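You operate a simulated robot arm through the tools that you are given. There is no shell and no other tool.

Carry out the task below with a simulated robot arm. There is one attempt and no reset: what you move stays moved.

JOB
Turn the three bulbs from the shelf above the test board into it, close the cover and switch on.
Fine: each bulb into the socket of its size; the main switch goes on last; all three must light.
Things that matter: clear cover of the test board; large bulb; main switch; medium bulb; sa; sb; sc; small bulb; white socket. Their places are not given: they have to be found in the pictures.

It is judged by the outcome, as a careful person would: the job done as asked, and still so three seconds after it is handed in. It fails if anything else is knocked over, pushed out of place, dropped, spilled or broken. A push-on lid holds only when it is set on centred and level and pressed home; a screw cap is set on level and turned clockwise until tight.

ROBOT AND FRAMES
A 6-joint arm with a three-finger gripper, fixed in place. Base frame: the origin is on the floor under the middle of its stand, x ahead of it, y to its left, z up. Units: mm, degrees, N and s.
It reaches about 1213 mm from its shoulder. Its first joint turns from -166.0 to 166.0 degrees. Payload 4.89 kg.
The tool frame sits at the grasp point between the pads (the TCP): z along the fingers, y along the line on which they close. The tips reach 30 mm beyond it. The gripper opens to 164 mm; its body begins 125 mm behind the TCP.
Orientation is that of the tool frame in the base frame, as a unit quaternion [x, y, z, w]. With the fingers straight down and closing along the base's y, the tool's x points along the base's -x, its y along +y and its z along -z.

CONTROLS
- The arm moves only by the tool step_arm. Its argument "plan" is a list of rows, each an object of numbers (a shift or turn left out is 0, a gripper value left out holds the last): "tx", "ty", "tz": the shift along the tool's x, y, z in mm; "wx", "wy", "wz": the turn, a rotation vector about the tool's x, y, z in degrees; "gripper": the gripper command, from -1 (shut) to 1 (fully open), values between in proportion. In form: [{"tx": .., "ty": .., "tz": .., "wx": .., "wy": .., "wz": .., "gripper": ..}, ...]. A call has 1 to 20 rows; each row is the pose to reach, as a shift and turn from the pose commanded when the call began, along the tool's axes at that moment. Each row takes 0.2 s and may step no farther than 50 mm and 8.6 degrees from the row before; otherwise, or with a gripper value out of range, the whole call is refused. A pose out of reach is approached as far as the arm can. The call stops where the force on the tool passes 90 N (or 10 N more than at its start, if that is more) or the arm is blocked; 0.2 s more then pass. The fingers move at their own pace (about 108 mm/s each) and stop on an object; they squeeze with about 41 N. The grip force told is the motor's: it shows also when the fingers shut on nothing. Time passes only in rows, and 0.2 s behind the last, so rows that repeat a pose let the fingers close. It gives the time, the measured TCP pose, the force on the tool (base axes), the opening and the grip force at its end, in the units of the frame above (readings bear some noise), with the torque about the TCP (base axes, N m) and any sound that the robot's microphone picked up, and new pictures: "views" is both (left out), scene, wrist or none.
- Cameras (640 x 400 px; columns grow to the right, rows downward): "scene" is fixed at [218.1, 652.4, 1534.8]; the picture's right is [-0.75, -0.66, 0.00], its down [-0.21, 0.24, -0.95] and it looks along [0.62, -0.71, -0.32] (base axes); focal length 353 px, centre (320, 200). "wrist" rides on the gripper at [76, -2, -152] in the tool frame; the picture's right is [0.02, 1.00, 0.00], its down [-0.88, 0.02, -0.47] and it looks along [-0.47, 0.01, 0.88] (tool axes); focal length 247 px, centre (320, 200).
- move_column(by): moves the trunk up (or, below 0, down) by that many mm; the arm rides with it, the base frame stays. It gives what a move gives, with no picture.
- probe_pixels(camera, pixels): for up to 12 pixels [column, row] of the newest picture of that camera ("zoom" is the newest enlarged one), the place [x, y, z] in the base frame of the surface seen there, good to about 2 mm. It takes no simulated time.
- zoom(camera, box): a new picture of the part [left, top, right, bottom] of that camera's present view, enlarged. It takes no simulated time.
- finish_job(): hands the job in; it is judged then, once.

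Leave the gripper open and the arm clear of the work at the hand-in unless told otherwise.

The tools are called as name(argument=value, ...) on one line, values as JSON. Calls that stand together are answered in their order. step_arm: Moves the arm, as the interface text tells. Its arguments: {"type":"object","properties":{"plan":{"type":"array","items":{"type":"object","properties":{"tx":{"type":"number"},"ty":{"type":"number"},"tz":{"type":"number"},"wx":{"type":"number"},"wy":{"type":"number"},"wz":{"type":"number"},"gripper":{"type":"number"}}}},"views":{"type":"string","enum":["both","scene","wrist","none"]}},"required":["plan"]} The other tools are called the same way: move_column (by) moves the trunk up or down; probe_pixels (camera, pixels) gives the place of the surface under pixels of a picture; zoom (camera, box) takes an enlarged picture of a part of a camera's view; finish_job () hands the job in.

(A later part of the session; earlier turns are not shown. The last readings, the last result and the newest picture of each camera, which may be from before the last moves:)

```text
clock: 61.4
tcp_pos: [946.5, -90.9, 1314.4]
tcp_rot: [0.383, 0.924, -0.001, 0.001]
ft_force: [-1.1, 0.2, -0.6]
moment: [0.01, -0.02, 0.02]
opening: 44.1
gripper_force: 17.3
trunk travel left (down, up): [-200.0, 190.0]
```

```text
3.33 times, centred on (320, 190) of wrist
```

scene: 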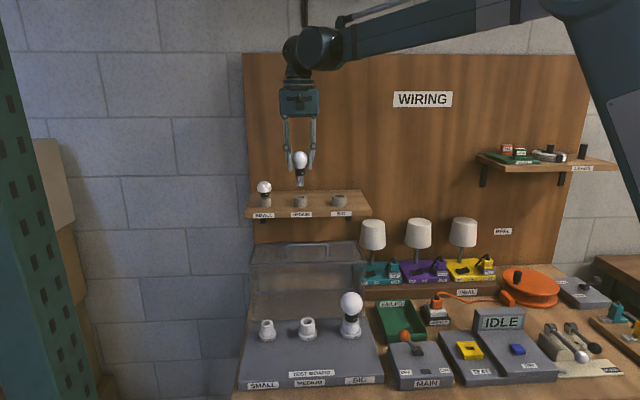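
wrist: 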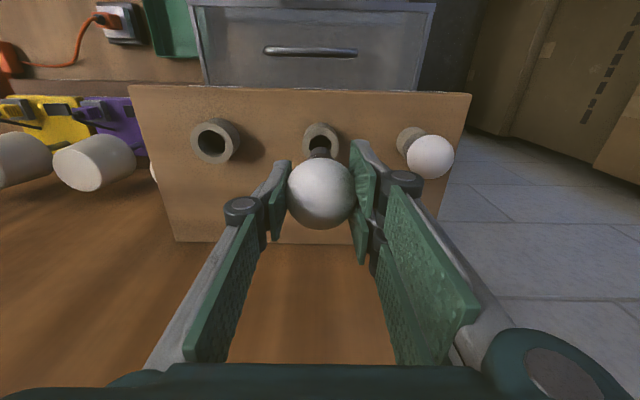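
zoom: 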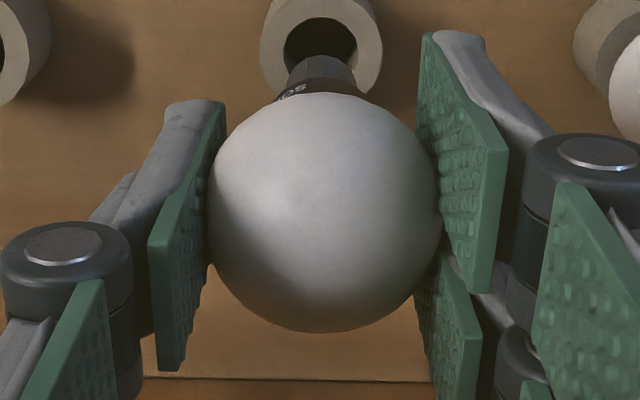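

The medium bulb is held straight. I'm retreating from the wall to the socket line at this height.

step_arm(plan=[{"tx": 40, "ty": -2}, {"tx": 80, "ty": -4}, {"tx": 120, "ty": -6}, {"tx": 160, "ty": -8}, {"tx": 200, "ty": -9}, {"tx": 228, "ty": -10}, {"tx": 228, "ty": -10}], views="wrist")

zoom(camera="wrist", box=[295, 85, 345, 125])

```text
clock: 63.0
tcp_pos: [776.4, 65.0, 1315.3]
tcp_rot: [0.382, 0.924, 0.0, 0.0]
ft_force: [-0.5, 0.9, -0.7]
moment: [-0.06, -0.12, 0.03]
opening: 43.7
gripper_force: 18.4
trunk travel left (down, up): [-200.0, 190.0]
```

wrist: 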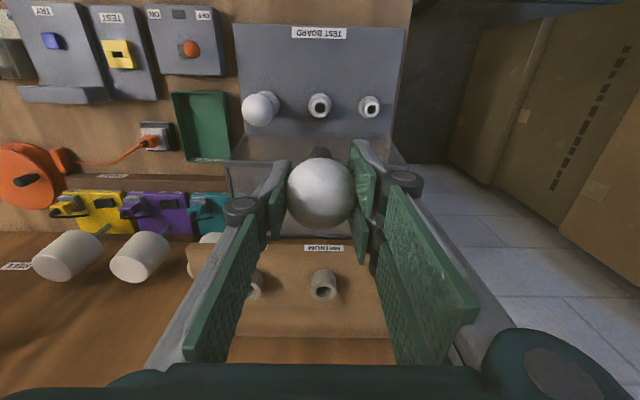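

```text
10.00 times, centred on (320, 105) of wrist
```

zoom: 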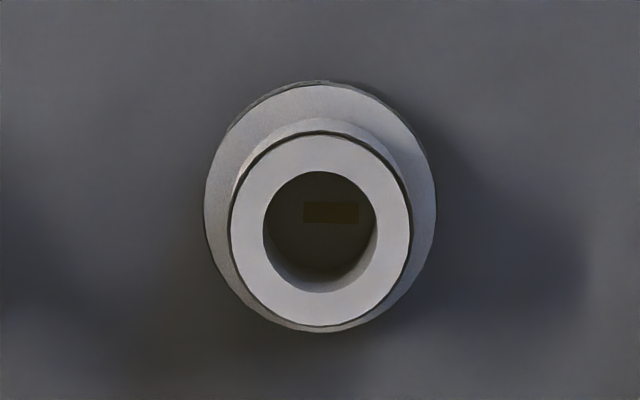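

The socket is centred in view at (320.0, 108.0). I'll wind the wrist counter-clockwise 190° here in free air, so the whole screwing-in can be done in one grip.

step_arm(plan=[{"wz": -8.4}, {"wz": -16.8}, {"wz": -25.2}, {"wz": -33.6}, {"wz": -42}, {"wz": -50.4}, {"wz": -58.8}, {"wz": -67.2}, {"wz": -75.6}, {"wz": -84}, {"wz": -92.4}, {"wz": -100.8}, {"wz": -109.2}, {"wz": -117.6}, {"wz": -126}, {"wz": -134.4}, {"wz": -142.8}, {"wz": -151.2}], views="none")

step_arm(plan=[{"wz": -8.2}, {"wz": -16.4}, {"wz": -24.6}, {"wz": -32.8}, {"wz": -41}, {"wz": -41}], views="wrist")

zoom(camera="wrist", box=[295, 85, 345, 125])

```text
clock: 66.8
tcp_pos: [778.4, 63.2, 1314.8]
tcp_rot: [0.801, -0.599, 0.001, -0.001]
ft_force: [-0.8, -0.1, -0.1]
moment: [-0.02, 0.0, 0.0]
opening: 43.6
gripper_force: 18.1
trunk travel left (down, up): [-200.0, 190.0]
```

```text
clock: 68.2
tcp_pos: [778.8, 62.1, 1313.8]
tcp_rot: [0.96, -0.281, 0.001, 0.0]
ft_force: [0.1, -0.2, 0.0]
moment: [-0.01, 0.02, -0.01]
opening: 43.8
gripper_force: 17.9
trunk travel left (down, up): [-200.0, 190.0]
```

wrist: 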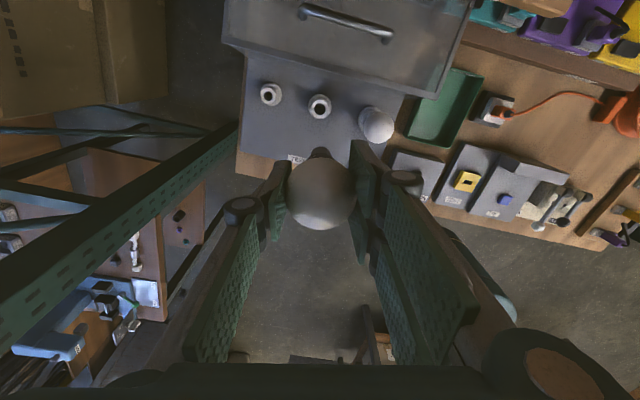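

```text
10.00 times, centred on (320, 105) of wrist
```

zoom: 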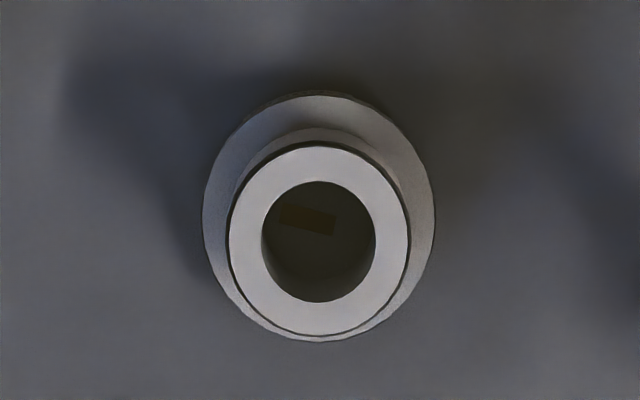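

The two opposite views average out the camera bias. The socket is about 0.35 mm from the bulb axis, so I'll make that small shift and descend to just above the rim.

step_arm(plan=[{"tx": -0.35, "tz": 45}, {"tx": -0.35, "tz": 90}, {"tx": -0.35, "tz": 135}, {"tx": -0.35, "tz": 180}, {"tx": -0.35, "tz": 225}, {"tx": -0.35, "tz": 265}, {"tx": -0.35, "tz": 295}, {"tx": -0.35, "tz": 308}, {"tx": -0.35, "tz": 308}], views="both")

zoom(camera="scene", box=[270, 270, 350, 350])

zoom(camera="wrist", box=[260, 100, 380, 250])

```text
clock: 70.2
tcp_pos: [777.9, 62.6, 1005.1]
tcp_rot: [0.96, -0.282, 0.001, 0.0]
ft_force: [-0.2, -0.2, -0.6]
moment: [-0.01, 0.04, -0.02]
opening: 43.5
gripper_force: 17.7
trunk travel left (down, up): [-200.0, 190.0]
```

scene: 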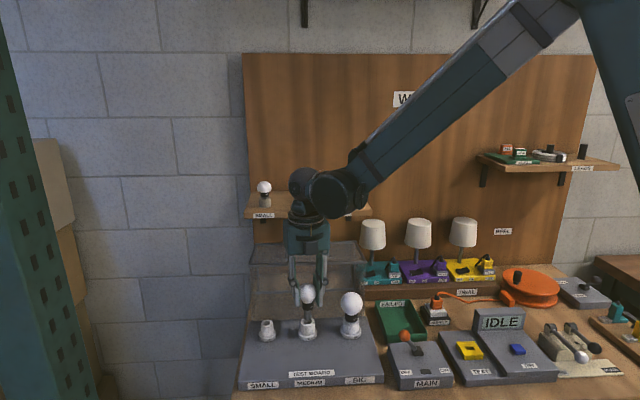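
wrist: 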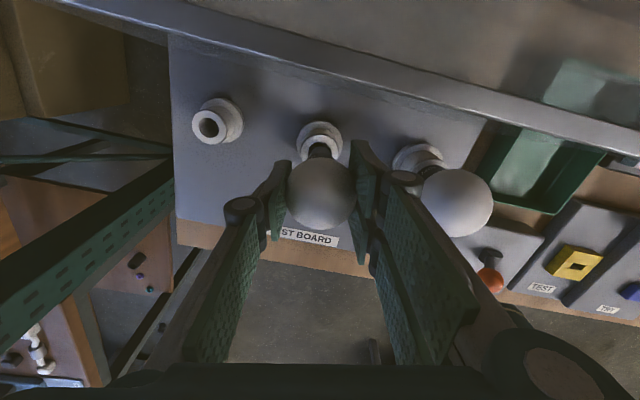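

```text
5.00 times, centred on (310, 310) of scene
```

zoom: 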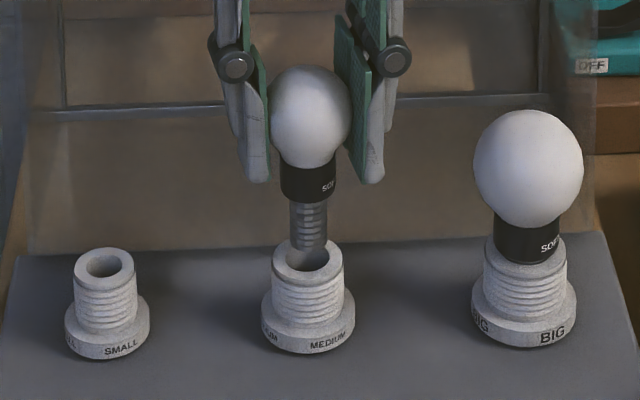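

```text
2.67 times, centred on (320, 175) of wrist
```

zoom: 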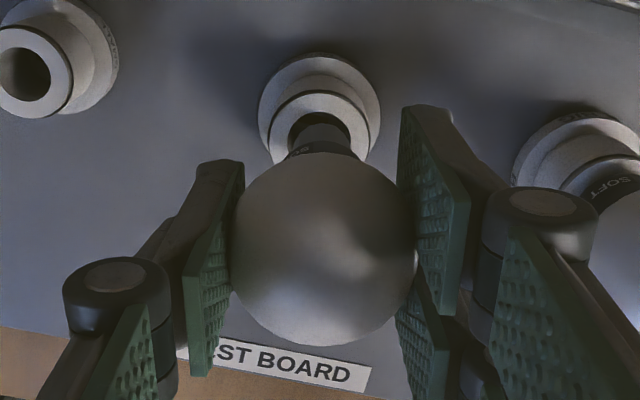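

Aligned. Lowering the cap into the hole, quickly at first and then in fine steps.

step_arm(plan=[{"tz": 3}, {"tz": 6}, {"tz": 9}, {"tz": 12}, {"tz": 15}, {"tz": 15}], views="none")

step_arm(plan=[{"tz": 2}, {"tz": 4}, {"tz": 6}, {"tz": 8}, {"tz": 8}], views="none")

step_arm(plan=[{"tz": 1}, {"tz": 2}, {"tz": 3}, {"tz": 4}, {"tz": 4}], views="none")

```text
clock: 71.6
tcp_pos: [779.6, 62.8, 991.3]
tcp_rot: [0.96, -0.281, 0.0, 0.001]
ft_force: [-0.2, 1.0, 0.2]
moment: [0.04, 0.0, 0.0]
opening: 43.6
gripper_force: 17.5
trunk travel left (down, up): [-200.0, 190.0]
```

```text
clock: 72.8
tcp_pos: [778.2, 62.3, 983.6]
tcp_rot: [0.96, -0.282, 0.001, -0.001]
ft_force: [-0.5, -0.4, -0.3]
moment: [-0.04, 0.0, 0.0]
opening: 43.6
gripper_force: 17.9
trunk travel left (down, up): [-200.0, 190.0]
```

```text
clock: 74.0
tcp_pos: [778.4, 63.4, 979.5]
tcp_rot: [0.959, -0.282, 0.001, 0.001]
ft_force: [-0.2, -0.6, 0.6]
moment: [-0.05, 0.02, -0.01]
opening: 43.9
gripper_force: 17.9
trunk travel left (down, up): [-200.0, 190.0]
```

No contact yet at z≈979.5. Going on in small steps.

step_arm(plan=[{"tz": 1}, {"tz": 2}, {"tz": 3}, {"tz": 4}, {"tz": 4}], views="none")

step_arm(plan=[{"tz": 0.5}, {"tz": 1}, {"tz": 1.5}, {"tz": 2}, {"tz": 2}], views="none")

```text
clock: 75.2
tcp_pos: [778.8, 63.6, 975.7]
tcp_rot: [0.96, -0.281, 0.001, 0.0]
ft_force: [0.5, 0.1, 0.5]
moment: [0.01, -0.02, -0.03]
opening: 43.6
gripper_force: 18.3
trunk travel left (down, up): [-200.0, 190.0]
```

```text
clock: 76.4
tcp_pos: [777.9, 63.4, 972.7]
tcp_rot: [0.96, -0.281, 0.001, 0.001]
ft_force: [-0.2, 0.4, -0.5]
moment: [-0.02, 0.02, 0.01]
opening: 43.7
gripper_force: 18.1
trunk travel left (down, up): [-200.0, 190.0]
```

step_arm(plan=[{"tz": 0.5}, {"tz": 1}, {"tz": 1.5}, {"tz": 2}, {"tz": 2}], views="none")

```text
clock: 77.6
tcp_pos: [778.5, 62.5, 970.8]
tcp_rot: [0.96, -0.281, 0.001, 0.0]
ft_force: [-0.5, 1.2, -0.8]
moment: [0.09, 0.04, -0.03]
opening: 43.7
gripper_force: 17.9
trunk travel left (down, up): [-200.0, 190.0]
```

step_arm(plan=[{"tz": 0.5}, {"tz": 1}, {"tz": 1.5}, {"tz": 2}, {"tz": 2}], views="scene")

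zoom(camera="scene", box=[280, 280, 330, 345])

```text
clock: 78.8
tcp_pos: [778.1, 63.2, 969.7]
tcp_rot: [0.959, -0.282, 0.001, 0.0]
ft_force: [0.5, 0.3, -0.7]
moment: [-0.03, -0.02, 0.0]
opening: 43.7
gripper_force: 17.6
trunk travel left (down, up): [-200.0, 190.0]
```

scene: 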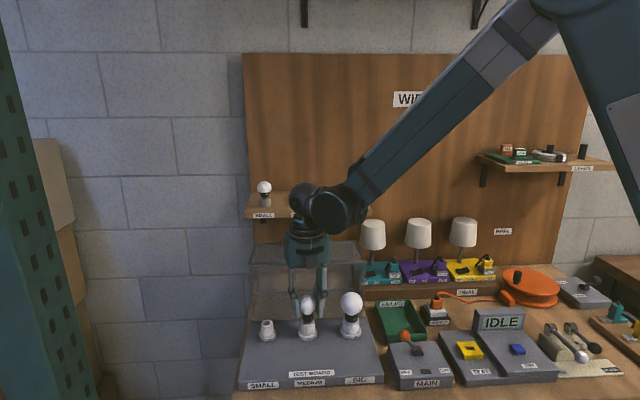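

```text
6.15 times, centred on (305, 312) of scene
```

zoom: 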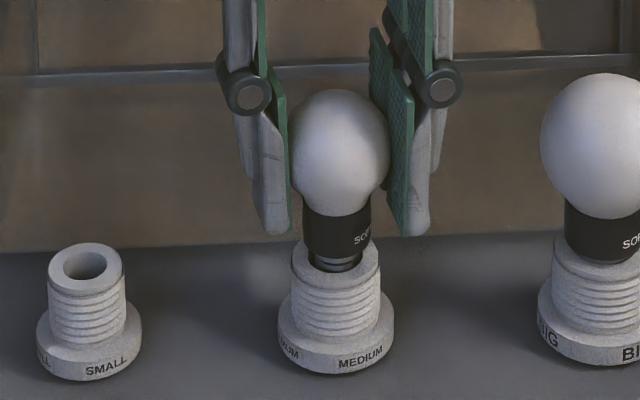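

Still free, with a small gap under the collar. Continuing by half-millimetres.

step_arm(plan=[{"tz": 0.5}, {"tz": 1}, {"tz": 1.5}, {"tz": 1.5}], views="none")

```text
clock: 79.8
tcp_pos: [778.5, 64.0, 968.7]
tcp_rot: [0.96, -0.281, 0.001, -0.001]
ft_force: [6.1, 18.4, 16.4]
moment: [0.11, -0.07, 0.01]
opening: 43.9
gripper_force: 18.3
trunk travel left (down, up): [-200.0, 190.0]
```

Contact at z≈968.7: 16 N up and 19 N sideways. I'll ease 1.2 mm in the direction it pushes.

step_arm(plan=[{"tx": -0.15, "ty": -0.6}, {"tx": -0.3, "ty": -1.2}, {"tx": -0.3, "ty": -1.2}], views="none")

```text
clock: 80.6
tcp_pos: [778.3, 64.3, 967.2]
tcp_rot: [0.96, -0.281, 0.001, 0.0]
ft_force: [3.1, 10.8, 10.6]
moment: [-0.04, -0.04, 0.01]
opening: 43.5
gripper_force: 17.9
trunk travel left (down, up): [-200.0, 190.0]
```

Halved. Easing another 0.7 mm the same way.

step_arm(plan=[{"tx": -0.1, "ty": -0.35}, {"tx": -0.2, "ty": -0.7}, {"tx": -0.2, "ty": -0.7}], views="none")

```text
clock: 81.4
tcp_pos: [778.3, 64.2, 966.5]
tcp_rot: [0.959, -0.282, 0.0, 0.0]
ft_force: [-2.6, -2.3, 2.7]
moment: [-0.2, 0.04, 0.0]
opening: 43.8
gripper_force: 17.6
trunk travel left (down, up): [-200.0, 190.0]
```

Side load gone. Lowering to get light vertical contact.

step_arm(plan=[{"tz": 0.5}, {"tz": 1.0}, {"tz": 1.0}], views="none")

```text
clock: 82.2
tcp_pos: [779.4, 64.3, 968.2]
tcp_rot: [0.959, -0.282, 0.001, 0.001]
ft_force: [-0.8, -5.6, 15.0]
moment: [0.0, 0.03, 0.02]
opening: 43.6
gripper_force: 18.8
trunk travel left (down, up): [-200.0, 190.0]
```

15 N of clean vertical contact. Turning clockwise 48° with a little feed.

step_arm(plan=[{"wz": 8, "tz": 0.05}, {"wz": 16, "tz": 0.1}, {"wz": 24, "tz": 0.2}, {"wz": 32, "tz": 0.3}, {"wz": 40, "tz": 0.4}, {"wz": 48, "tz": 0.5}, {"wz": 48, "tz": 0.5}], views="scene")

zoom(camera="scene", box=[280, 280, 330, 345])

```text
clock: 83.8
tcp_pos: [778.2, 62.8, 964.8]
tcp_rot: [0.762, -0.648, 0.0, 0.0]
ft_force: [-8.3, -14.5, -7.9]
moment: [0.05, -0.21, 0.04]
opening: 43.7
gripper_force: 17.9
trunk travel left (down, up): [-200.0, 190.0]
```

scene: 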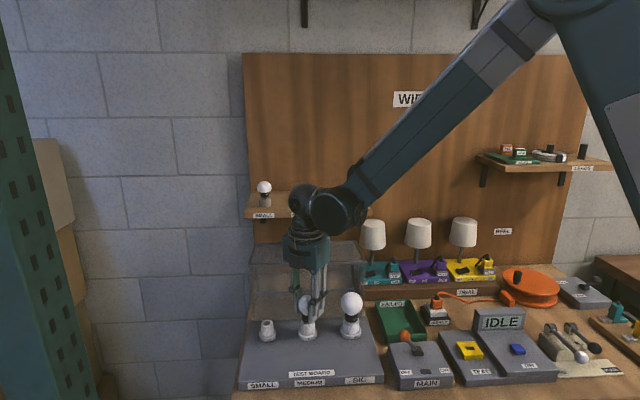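

```text
6.15 times, centred on (305, 312) of scene
```

zoom: 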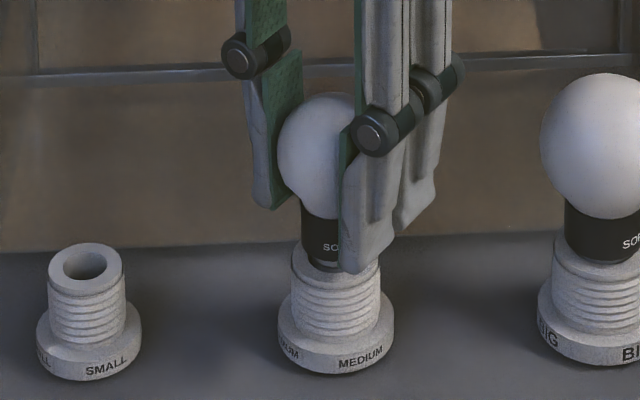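

The thread has engaged. I'll correct sideways (0.9, 0.7) and height, then turn another 56° in the same call with compensation.

step_arm(plan=[{"tx": 0.45, "ty": 0.35, "tz": 0.2}, {"tx": 0.9, "ty": 0.7, "tz": 0.4}, {"wz": 8, "tx": 0.93, "ty": 0.84, "tz": 0.53}, {"wz": 16, "tx": 0.94, "ty": 0.99, "tz": 0.66}, {"wz": 24, "tx": 0.94, "ty": 1.13, "tz": 0.8}, {"wz": 32, "tx": 0.91, "ty": 1.28, "tz": 0.93}, {"wz": 40, "tx": 0.86, "ty": 1.41, "tz": 1.06}, {"wz": 48, "tx": 0.79, "ty": 1.54, "tz": 1.2}, {"wz": 56, "tx": 0.71, "ty": 1.66, "tz": 1.33}, {"wz": 56, "tx": 0.71, "ty": 1.66, "tz": 1.33}], views="none")

```text
clock: 86.0
tcp_pos: [778.6, 64.5, 964.6]
tcp_rot: [-0.368, 0.93, 0.0, 0.0]
ft_force: [5.1, -0.4, -5.8]
moment: [-0.02, -0.04, 0.01]
opening: 43.4
gripper_force: 17.9
trunk travel left (down, up): [-200.0, 190.0]
```

Loads stay small. Turning another 56°.

step_arm(plan=[{"wz": 8, "tx": -0.1, "ty": 0.0, "tz": 0.2}, {"wz": 16, "tx": -0.2, "ty": 0.06, "tz": 0.36}, {"wz": 24, "tx": -0.2, "ty": 0.2, "tz": 0.5}, {"wz": 32, "tx": -0.23, "ty": 0.35, "tz": 0.65}, {"wz": 40, "tx": -0.28, "ty": 0.48, "tz": 0.8}, {"wz": 48, "tx": -0.35, "ty": 0.61, "tz": 0.93}, {"wz": 56, "tx": -0.43, "ty": 0.73, "tz": 1.06}, {"wz": 56, "tx": -0.43, "ty": 0.73, "tz": 1.06}], views="scene")

zoom(camera="scene", box=[280, 280, 330, 345])

```text
clock: 87.8
tcp_pos: [779.1, 63.6, 963.4]
tcp_rot: [0.111, 0.994, -0.001, 0.0]
ft_force: [-1.5, -16.6, -18.4]
moment: [0.27, 0.04, 0.04]
opening: 43.5
gripper_force: 18.0
trunk travel left (down, up): [-200.0, 190.0]
```

scene: 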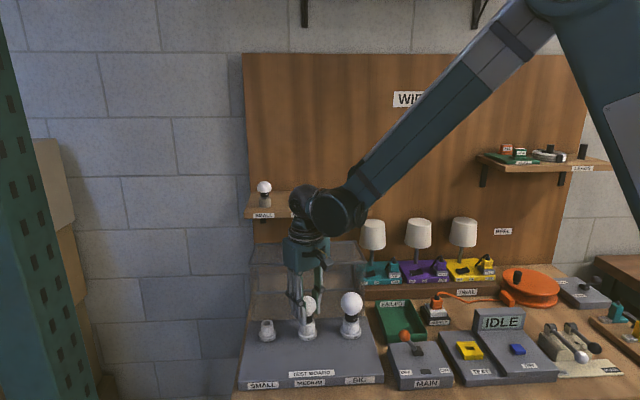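

```text
6.15 times, centred on (305, 312) of scene
```

zoom: 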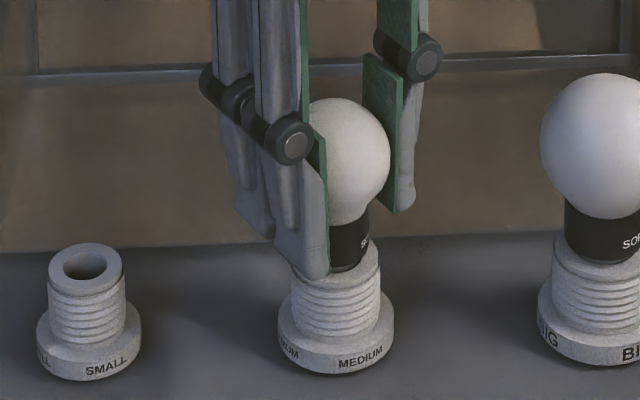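

Turned about 160° so far. Correcting the load (ty -1.1, down 0.6) and checking.

step_arm(plan=[{"tx": -0.07, "ty": -0.5, "tz": 0.3}, {"tx": -0.14, "ty": -1.0, "tz": 0.65}, {"tx": -0.14, "ty": -1.0, "tz": 0.65}], views="none")

```text
clock: 88.6
tcp_pos: [777.8, 63.7, 963.0]
tcp_rot: [0.111, 0.994, 0.0, 0.001]
ft_force: [1.9, -9.0, -6.3]
moment: [0.09, 0.03, -0.03]
opening: 43.6
gripper_force: 18.4
trunk travel left (down, up): [-200.0, 190.0]
```

step_arm(plan=[{"ty": -0.5, "tz": 0.3}, {"wz": 8, "ty": -0.45, "tz": 0.45}, {"wz": 16, "tx": -0.03, "ty": -0.38, "tz": 0.6}, {"wz": 24, "tx": -0.05, "ty": -0.3, "tz": 0.77}, {"wz": 32, "tx": -0.08, "ty": -0.23, "tz": 0.93}, {"wz": 40, "tx": -0.1, "ty": -0.16, "tz": 1.1}, {"wz": 40, "tx": -0.1, "ty": -0.16, "tz": 1.1}], views="none")

```text
clock: 90.2
tcp_pos: [777.7, 64.0, 961.6]
tcp_rot: [0.445, 0.895, 0.001, 0.0]
ft_force: [-1.4, 18.3, 1.8]
moment: [-0.01, 0.0, 0.31]
opening: 42.9
gripper_force: 18.0
trunk travel left (down, up): [-200.0, 190.0]
```

Torque is rising (0.31 N·m) after about 200° of turning. I'll relieve the side load and view the collar.

step_arm(plan=[{"tx": 0.4, "ty": 0.3}, {"tx": 0.7, "ty": 0.5}, {"tx": 0.7, "ty": 0.5}], views="scene")

zoom(camera="scene", box=[280, 280, 330, 345])

```text
clock: 91.0
tcp_pos: [777.4, 65.1, 962.3]
tcp_rot: [0.444, 0.896, -0.001, 0.001]
ft_force: [1.1, 9.6, 4.8]
moment: [-0.11, -0.05, 0.28]
opening: 43.2
gripper_force: 18.0
trunk travel left (down, up): [-200.0, 190.0]
```

scene: 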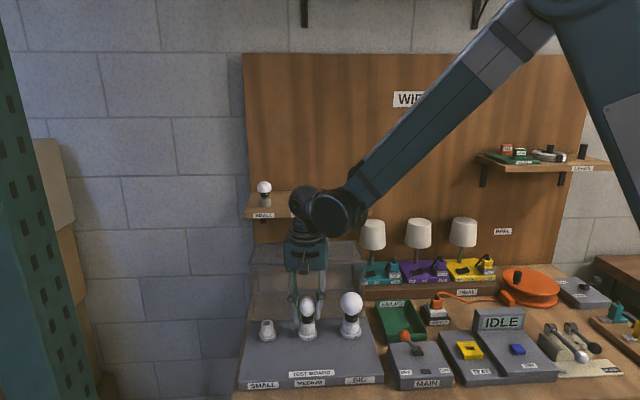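

```text
6.15 times, centred on (305, 312) of scene
```

zoom: 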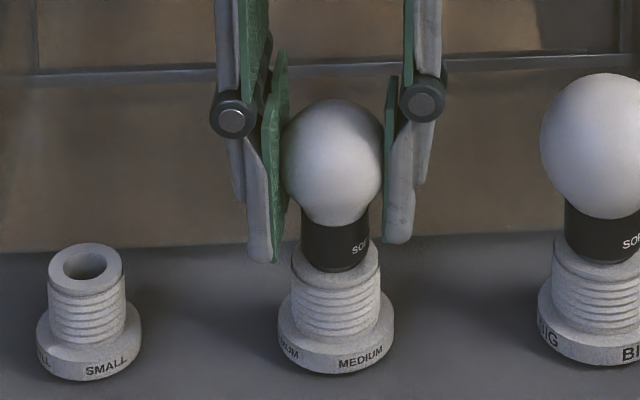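

The collar now sits on the rim, like the big one. I'll turn another 24° to confirm it is tight.

step_arm(plan=[{"tx": 0.3, "ty": 0.2, "wz": 8, "tz": 0.05}, {"tx": 0.3, "ty": 0.2, "wz": 16, "tz": 0.1}, {"tx": 0.3, "ty": 0.2, "wz": 24, "tz": 0.15}, {"tx": 0.3, "ty": 0.2, "wz": 24, "tz": 0.15}], views="scene")

zoom(camera="scene", box=[280, 280, 330, 345])

```text
clock: 92.0
tcp_pos: [777.0, 65.6, 960.5]
tcp_rot: [0.621, 0.784, 0.0, 0.0]
ft_force: [-2.8, 2.9, -2.5]
moment: [-0.01, 0.02, 0.25]
opening: 43.3
gripper_force: 17.5
trunk travel left (down, up): [-200.0, 190.0]
```

scene: 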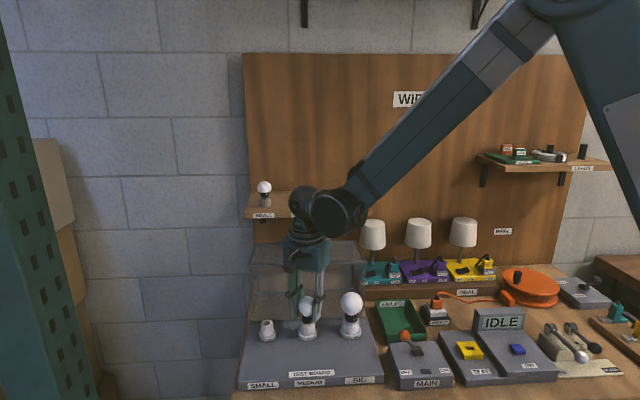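

```text
6.15 times, centred on (305, 312) of scene
```

zoom: 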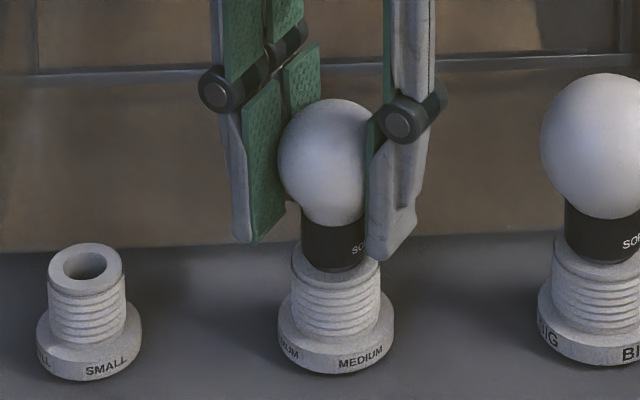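

The label no longer moves while the fingers slip at about 0.3 N·m, so the medium bulb is tight. Releasing to 62 mm and lifting.

step_arm(plan=[{"gripper": -0.22}, {"gripper": -0.22}, {"gripper": -0.22, "tz": -20}, {"tz": -50}, {"tz": -90}, {"tz": -130}, {"tz": -130}], views="both")

zoom(camera="scene", box=[280, 280, 330, 345])

zoom(camera="scene", box=[285, 310, 365, 345])

```text
clock: 93.6
tcp_pos: [776.6, 65.4, 1094.4]
tcp_rot: [0.62, 0.785, 0.0, 0.0]
ft_force: [0.1, 0.1, 0.6]
moment: [-0.01, -0.15, 0.02]
opening: 64.2
gripper_force: 0.0
trunk travel left (down, up): [-200.0, 190.0]
```

scene: 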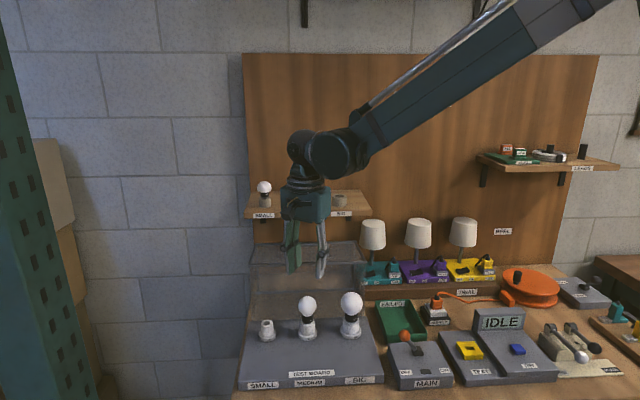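
wrist: 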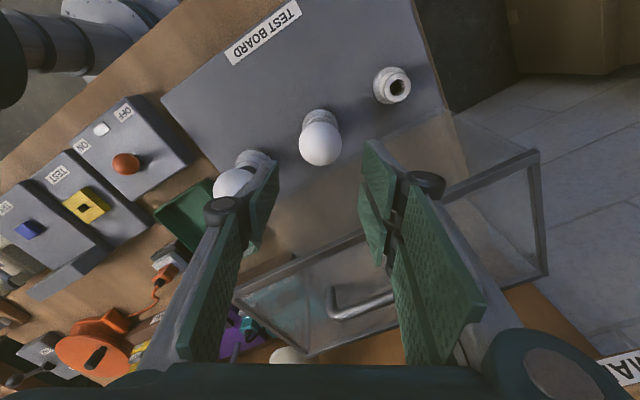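

```text
6.15 times, centred on (305, 312) of scene
```

zoom: 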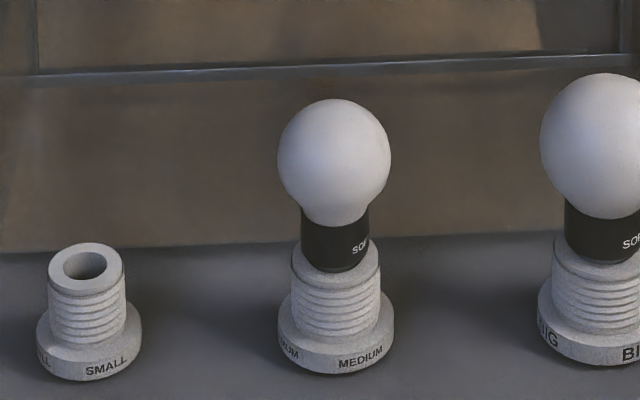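

```text
8.00 times, centred on (325, 328) of scene
```

zoom: 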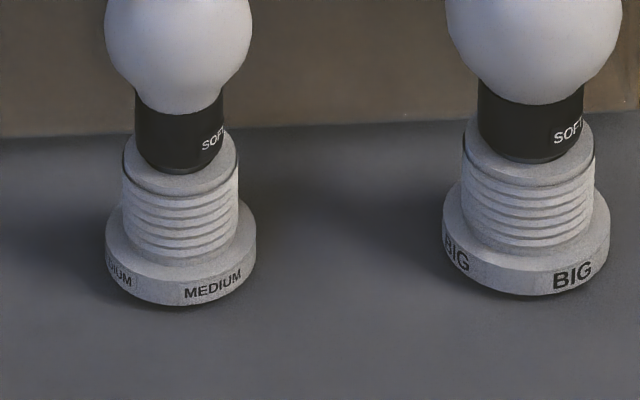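

Both collars sit flush on their rims. Now for the small bulb: rising to z≈1340 and squaring the tool (turning back 31.6°).

step_arm(plan=[{"tz": -45}, {"tz": -90, "wz": -8}, {"tz": -135, "wz": -16}, {"tz": -180, "wz": -24}, {"tz": -225, "wz": -31.6}, {"tz": -246, "wz": -31.6}, {"tz": -246, "wz": -31.6}], views="none")

```text
clock: 95.2
tcp_pos: [776.5, 64.8, 1337.8]
tcp_rot: [0.383, 0.924, -0.001, 0.0]
ft_force: [-0.1, 0.2, 0.4]
moment: [0.0, -0.06, 0.0]
opening: 63.9
gripper_force: 0.1
trunk travel left (down, up): [-200.0, 190.0]
```

Moving over the small bulb (tx -230, ty +120).

step_arm(plan=[{"tx": -38, "ty": 20}, {"tx": -76, "ty": 40}, {"tx": -114, "ty": 60}, {"tx": -152, "ty": 80}, {"tx": -190, "ty": 100, "gripper": -0.1}, {"tx": -229, "ty": 120}, {"tx": -229, "ty": 120}, {"tx": -229, "ty": 120}], views="both")

zoom(camera="wrist", box=[270, 110, 370, 200])

zoom(camera="scene", box=[240, 100, 310, 220])

```text
clock: 97.0
tcp_pos: [1023.9, -13.7, 1338.0]
tcp_rot: [0.383, 0.924, 0.0, 0.0]
ft_force: [0.2, 0.2, 0.1]
moment: [0.02, 0.05, -0.02]
opening: 73.6
gripper_force: 0.0
trunk travel left (down, up): [-200.0, 190.0]
```

scene: 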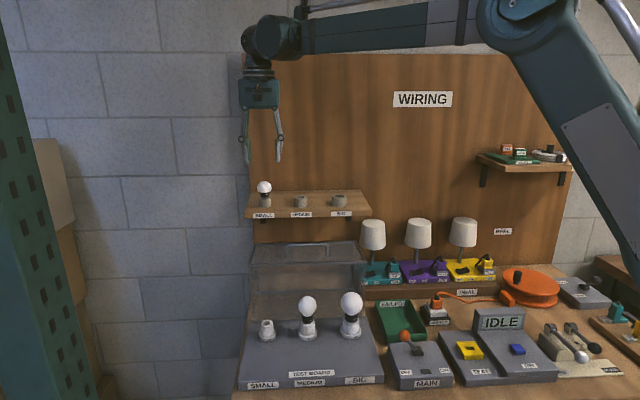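
wrist: 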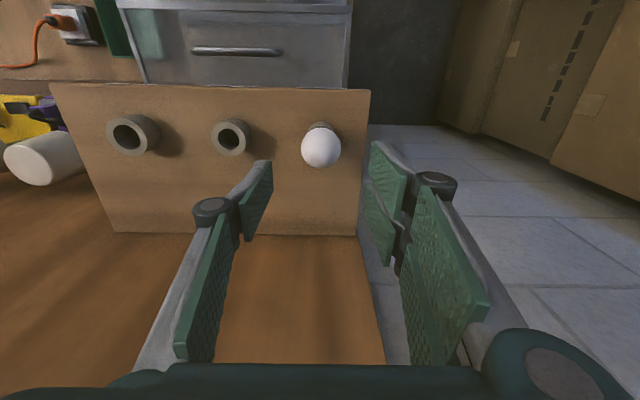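

```text
4.44 times, centred on (320, 155) of wrist
```

zoom: 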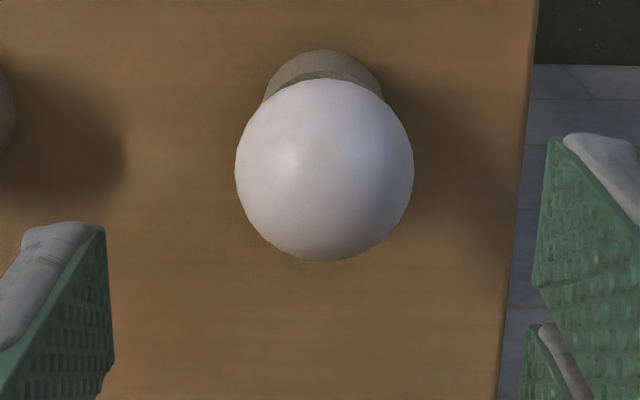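

```text
3.33 times, centred on (275, 160) of scene
```

zoom: 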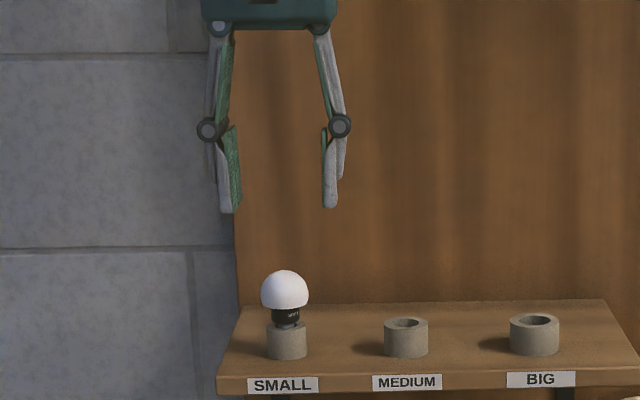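

The small globe is well centred at (321.0, 148.2). I'll shift 0.7 mm in y and descend to z≈1236, which keeps the finger tips just above the stub's rim.

step_arm(plan=[{"ty": 0.7, "tz": 30}, {"ty": 0.7, "tz": 60}, {"ty": 0.7, "tz": 85}, {"ty": 0.7, "tz": 101}, {"ty": 0.7, "tz": 101}], views="both")

zoom(camera="wrist", box=[240, 130, 400, 250])

zoom(camera="scene", box=[235, 150, 305, 220])

```text
clock: 98.2
tcp_pos: [1023.2, -13.3, 1237.0]
tcp_rot: [0.383, 0.924, 0.0, 0.0]
ft_force: [-0.2, -1.3, 0.3]
moment: [0.06, 0.05, -0.05]
opening: 74.0
gripper_force: 0.0
trunk travel left (down, up): [-200.0, 190.0]
```

scene: 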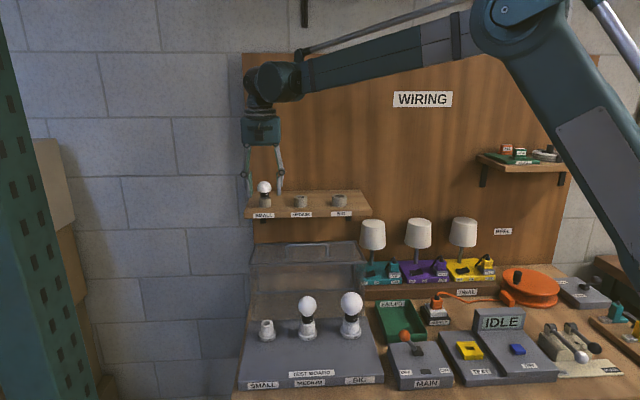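
wrist: 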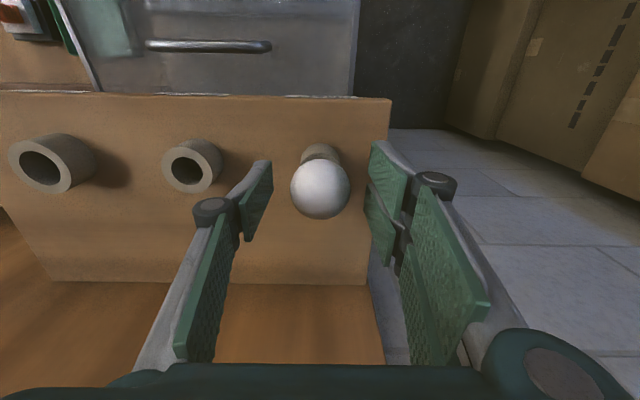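

```text
3.33 times, centred on (320, 190) of wrist
```

zoom: 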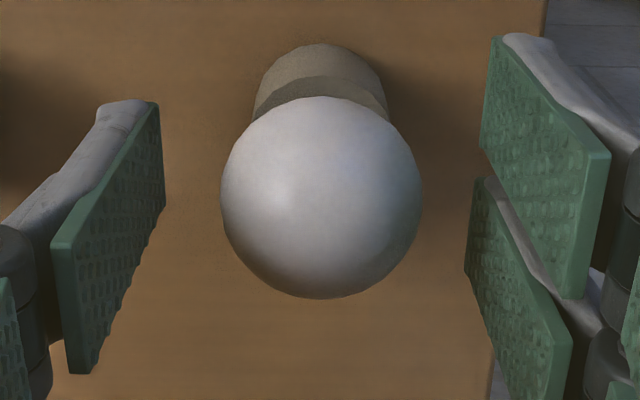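

```text
5.71 times, centred on (270, 185) of scene
```

zoom: 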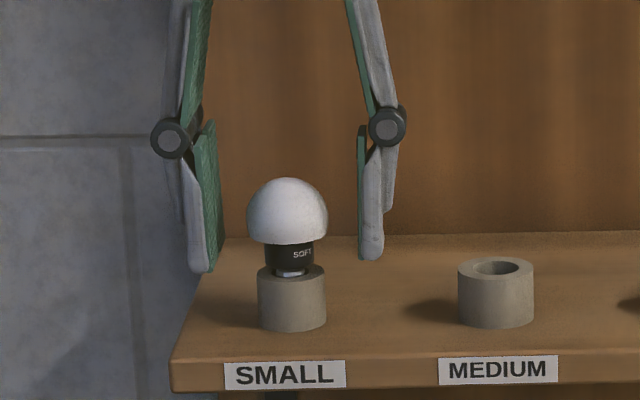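

Centred. Closing on the small bulb.

step_arm(plan=[{"gripper": -1}, {"gripper": -1}, {"gripper": -1}, {"gripper": -1}, {"gripper": -1}], views="none")

step_arm(plan=[{"tz": -5}, {"tz": -12}, {"tz": -25}, {"tz": -45}, {"tz": -70}, {"tz": -70}], views="both")

zoom(camera="scene", box=[235, 130, 305, 220])

zoom(camera="wrist", box=[240, 130, 400, 250])

```text
clock: 99.4
tcp_pos: [1024.4, -13.5, 1236.2]
tcp_rot: [0.383, 0.924, 0.0, 0.001]
ft_force: [-0.1, 0.5, 0.1]
moment: [0.02, 0.01, -0.01]
opening: 38.4
gripper_force: 18.4
trunk travel left (down, up): [-200.0, 190.0]
```

```text
clock: 100.8
tcp_pos: [1023.5, -13.0, 1308.6]
tcp_rot: [0.383, 0.924, 0.0, 0.0]
ft_force: [-0.4, -1.0, -0.2]
moment: [-0.04, -0.05, 0.0]
opening: 38.8
gripper_force: 18.0
trunk travel left (down, up): [-200.0, 190.0]
```

scene: 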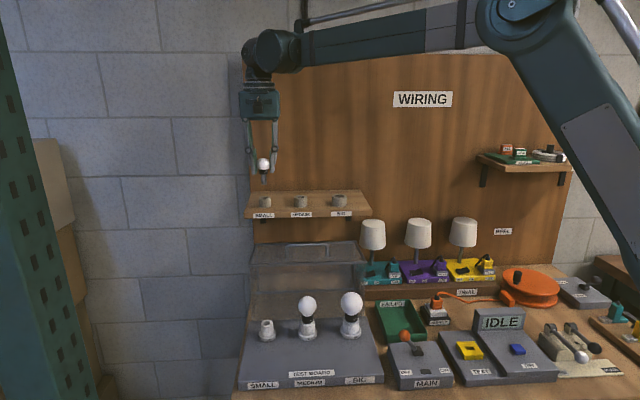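
wrist: 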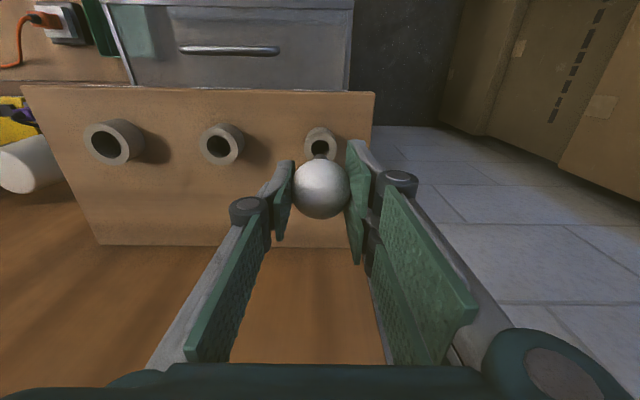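

```text
4.44 times, centred on (270, 175) of scene
```

zoom: 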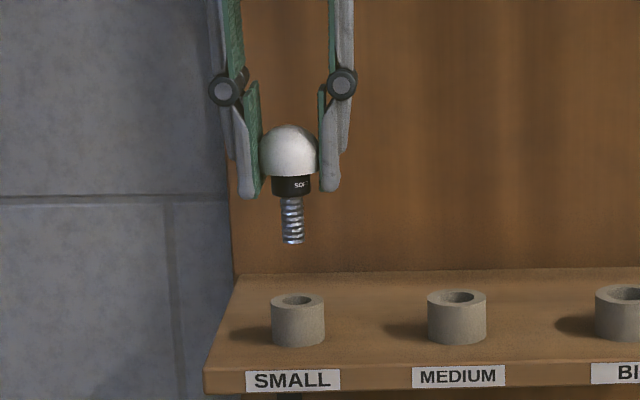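

```text
3.33 times, centred on (320, 190) of wrist
```

zoom: 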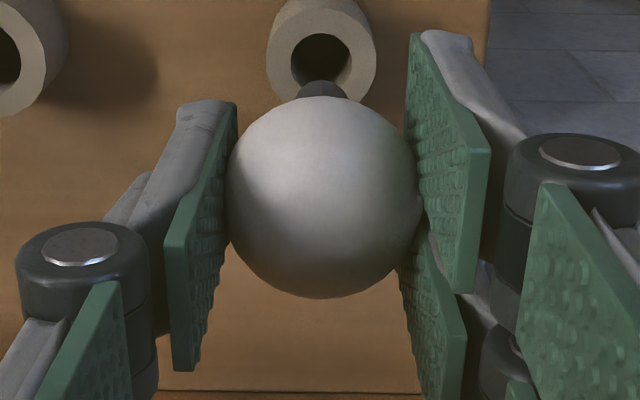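

The small bulb is out and held straight. Retreating to the socket line.

step_arm(plan=[{"tx": 40, "ty": -2}, {"tx": 80, "ty": -4}, {"tx": 120, "ty": -5}, {"tx": 160, "ty": -7}, {"tx": 200, "ty": -8}, {"tx": 228.6, "ty": -9.2}, {"tx": 228.6, "ty": -9.2}, {"tx": 228.6, "ty": -9.2}], views="wrist")

zoom(camera="wrist", box=[295, 85, 345, 125])

```text
clock: 102.6
tcp_pos: [856.2, 143.8, 1307.1]
tcp_rot: [0.383, 0.924, 0.0, 0.001]
ft_force: [-0.5, 0.5, -0.5]
moment: [-0.05, -0.03, 0.02]
opening: 38.5
gripper_force: 17.6
trunk travel left (down, up): [-200.0, 190.0]
```

wrist: 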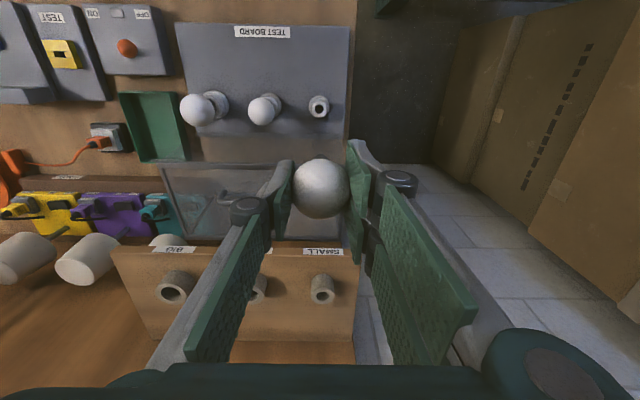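

```text
10.00 times, centred on (320, 105) of wrist
```

zoom: 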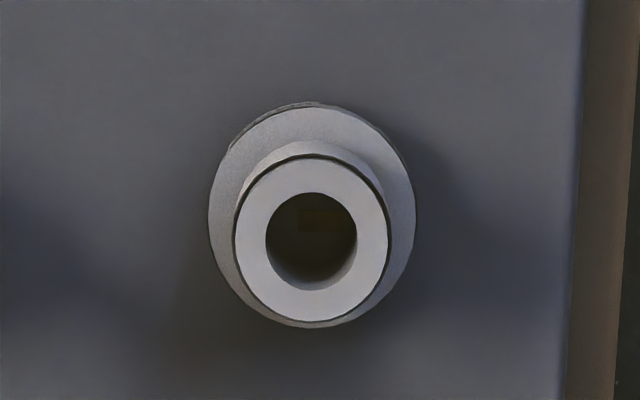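

The socket is within about 2 mm below. Winding the wrist counter-clockwise 192° here in free air.

step_arm(plan=[{"wz": -8.4}, {"wz": -16.8}, {"wz": -25.2}, {"wz": -33.6}, {"wz": -42}, {"wz": -50.4}, {"wz": -58.8}, {"wz": -67.2}, {"wz": -75.6}, {"wz": -84}, {"wz": -92.4}, {"wz": -100.8}, {"wz": -109.2}, {"wz": -117.6}, {"wz": -126}, {"wz": -134.4}, {"wz": -142.8}, {"wz": -151.2}], views="none")

step_arm(plan=[{"wz": -8.2}, {"wz": -16.4}, {"wz": -24.6}, {"wz": -32.8}, {"wz": -41}, {"wz": -41}], views="wrist")

zoom(camera="wrist", box=[295, 85, 345, 125])

zoom(camera="wrist", box=[240, 130, 400, 250])

```text
clock: 106.4
tcp_pos: [855.8, 143.0, 1306.9]
tcp_rot: [0.8, -0.6, 0.0, 0.0]
ft_force: [-0.3, -0.4, -0.1]
moment: [0.03, 0.04, 0.05]
opening: 38.9
gripper_force: 18.2
trunk travel left (down, up): [-200.0, 190.0]
```

```text
clock: 107.8
tcp_pos: [856.6, 143.2, 1307.1]
tcp_rot: [0.959, -0.283, 0.001, 0.0]
ft_force: [0.3, -0.3, -0.1]
moment: [0.01, 0.0, 0.04]
opening: 38.1
gripper_force: 17.4
trunk travel left (down, up): [-200.0, 190.0]
```

wrist: 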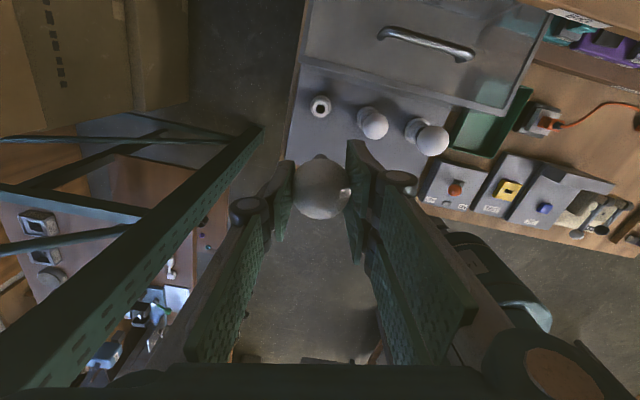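

```text
10.00 times, centred on (320, 105) of wrist
```

zoom: 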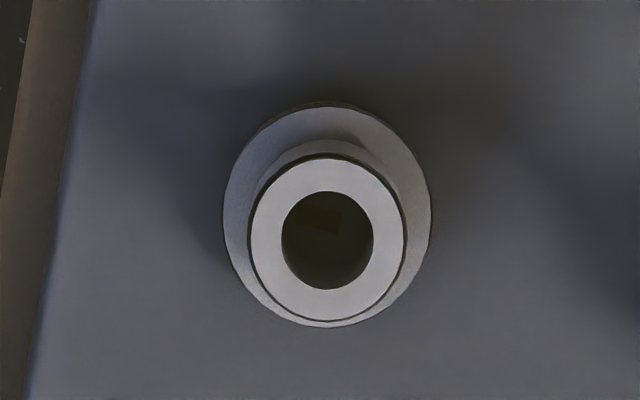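

```text
3.33 times, centred on (320, 190) of wrist
```

zoom: 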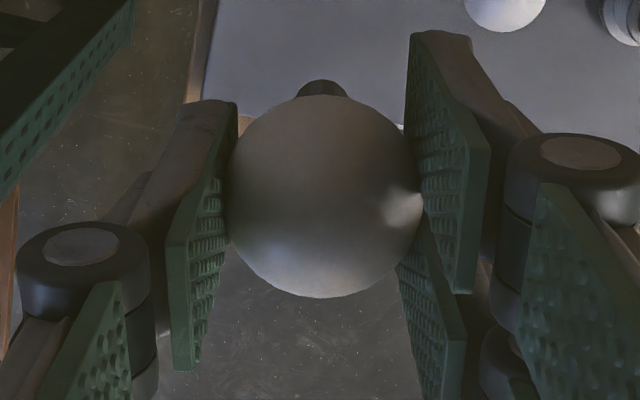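

After averaging the two opposite views, I need about 0.8 mm in tool +y. I'll shift that and descend to just above the small socket.

step_arm(plan=[{"ty": 0.8, "tz": 45}, {"ty": 0.8, "tz": 90}, {"ty": 0.8, "tz": 135}, {"ty": 0.8, "tz": 180}, {"ty": 0.8, "tz": 225}, {"ty": 0.8, "tz": 265}, {"ty": 0.8, "tz": 300}, {"ty": 0.8, "tz": 314}, {"ty": 0.8, "tz": 314}], views="both")

zoom(camera="scene", box=[240, 280, 300, 350])

zoom(camera="wrist", box=[260, 100, 380, 250])

```text
clock: 109.8
tcp_pos: [856.7, 142.9, 993.0]
tcp_rot: [0.959, -0.284, 0.001, 0.0]
ft_force: [0.4, -0.3, 0.0]
moment: [-0.03, 0.01, 0.03]
opening: 38.4
gripper_force: 17.9
trunk travel left (down, up): [-200.0, 190.0]
```

scene: 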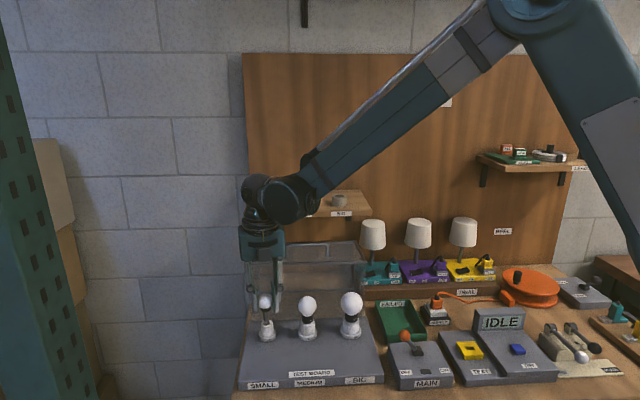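
wrist: 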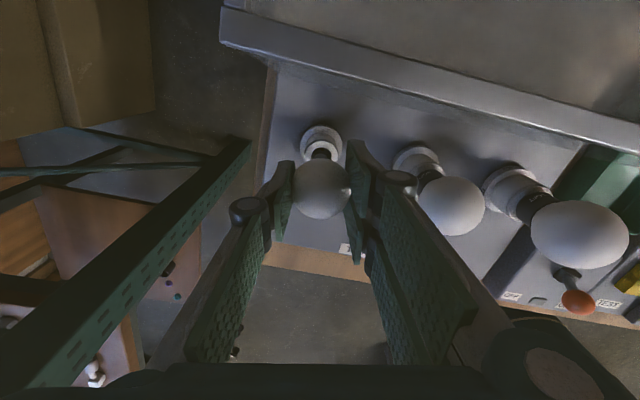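

```text
5.71 times, centred on (270, 315) of scene
```

zoom: 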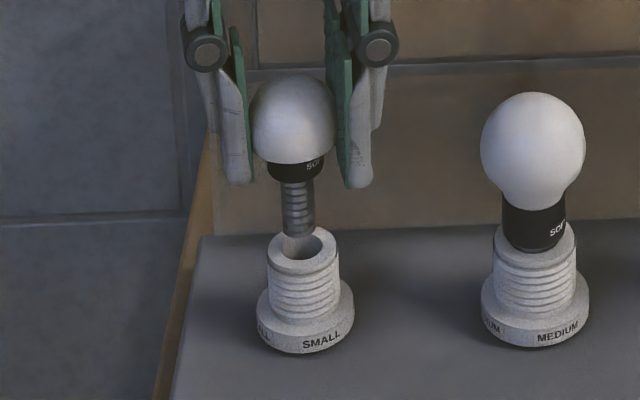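

```text
2.67 times, centred on (320, 175) of wrist
```

zoom: 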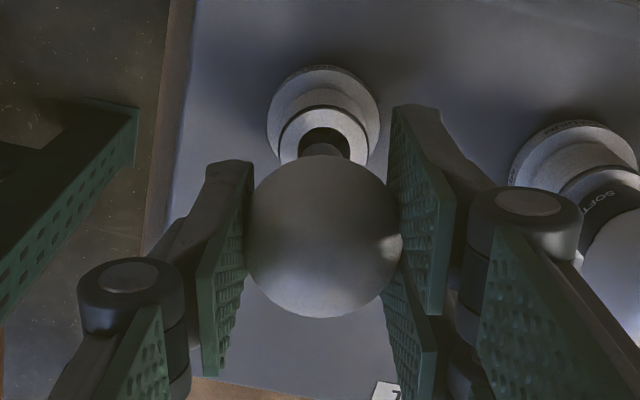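

Let me zoom further to check the cap against the hole before lowering.

zoom(camera="scene", box=[252, 300, 282, 336])

zoom(camera="wrist", box=[295, 115, 345, 165])

```text
11.11 times, centred on (267, 318) of scene
```

zoom: 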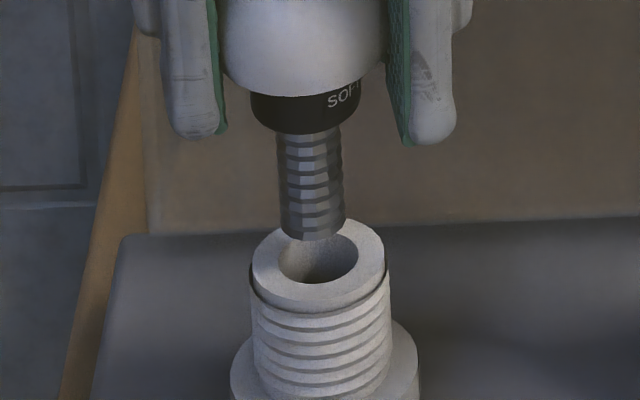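

```text
8.00 times, centred on (320, 140) of wrist
```

zoom: 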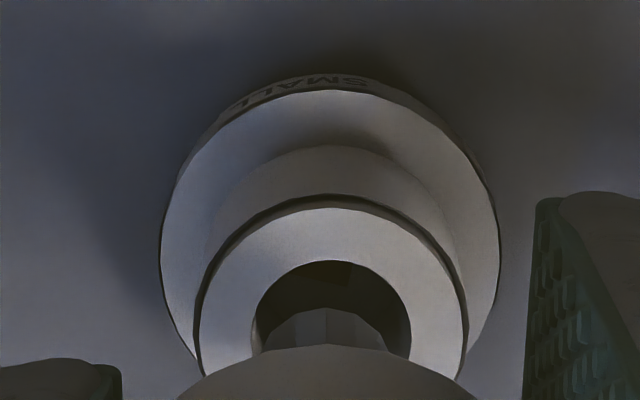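

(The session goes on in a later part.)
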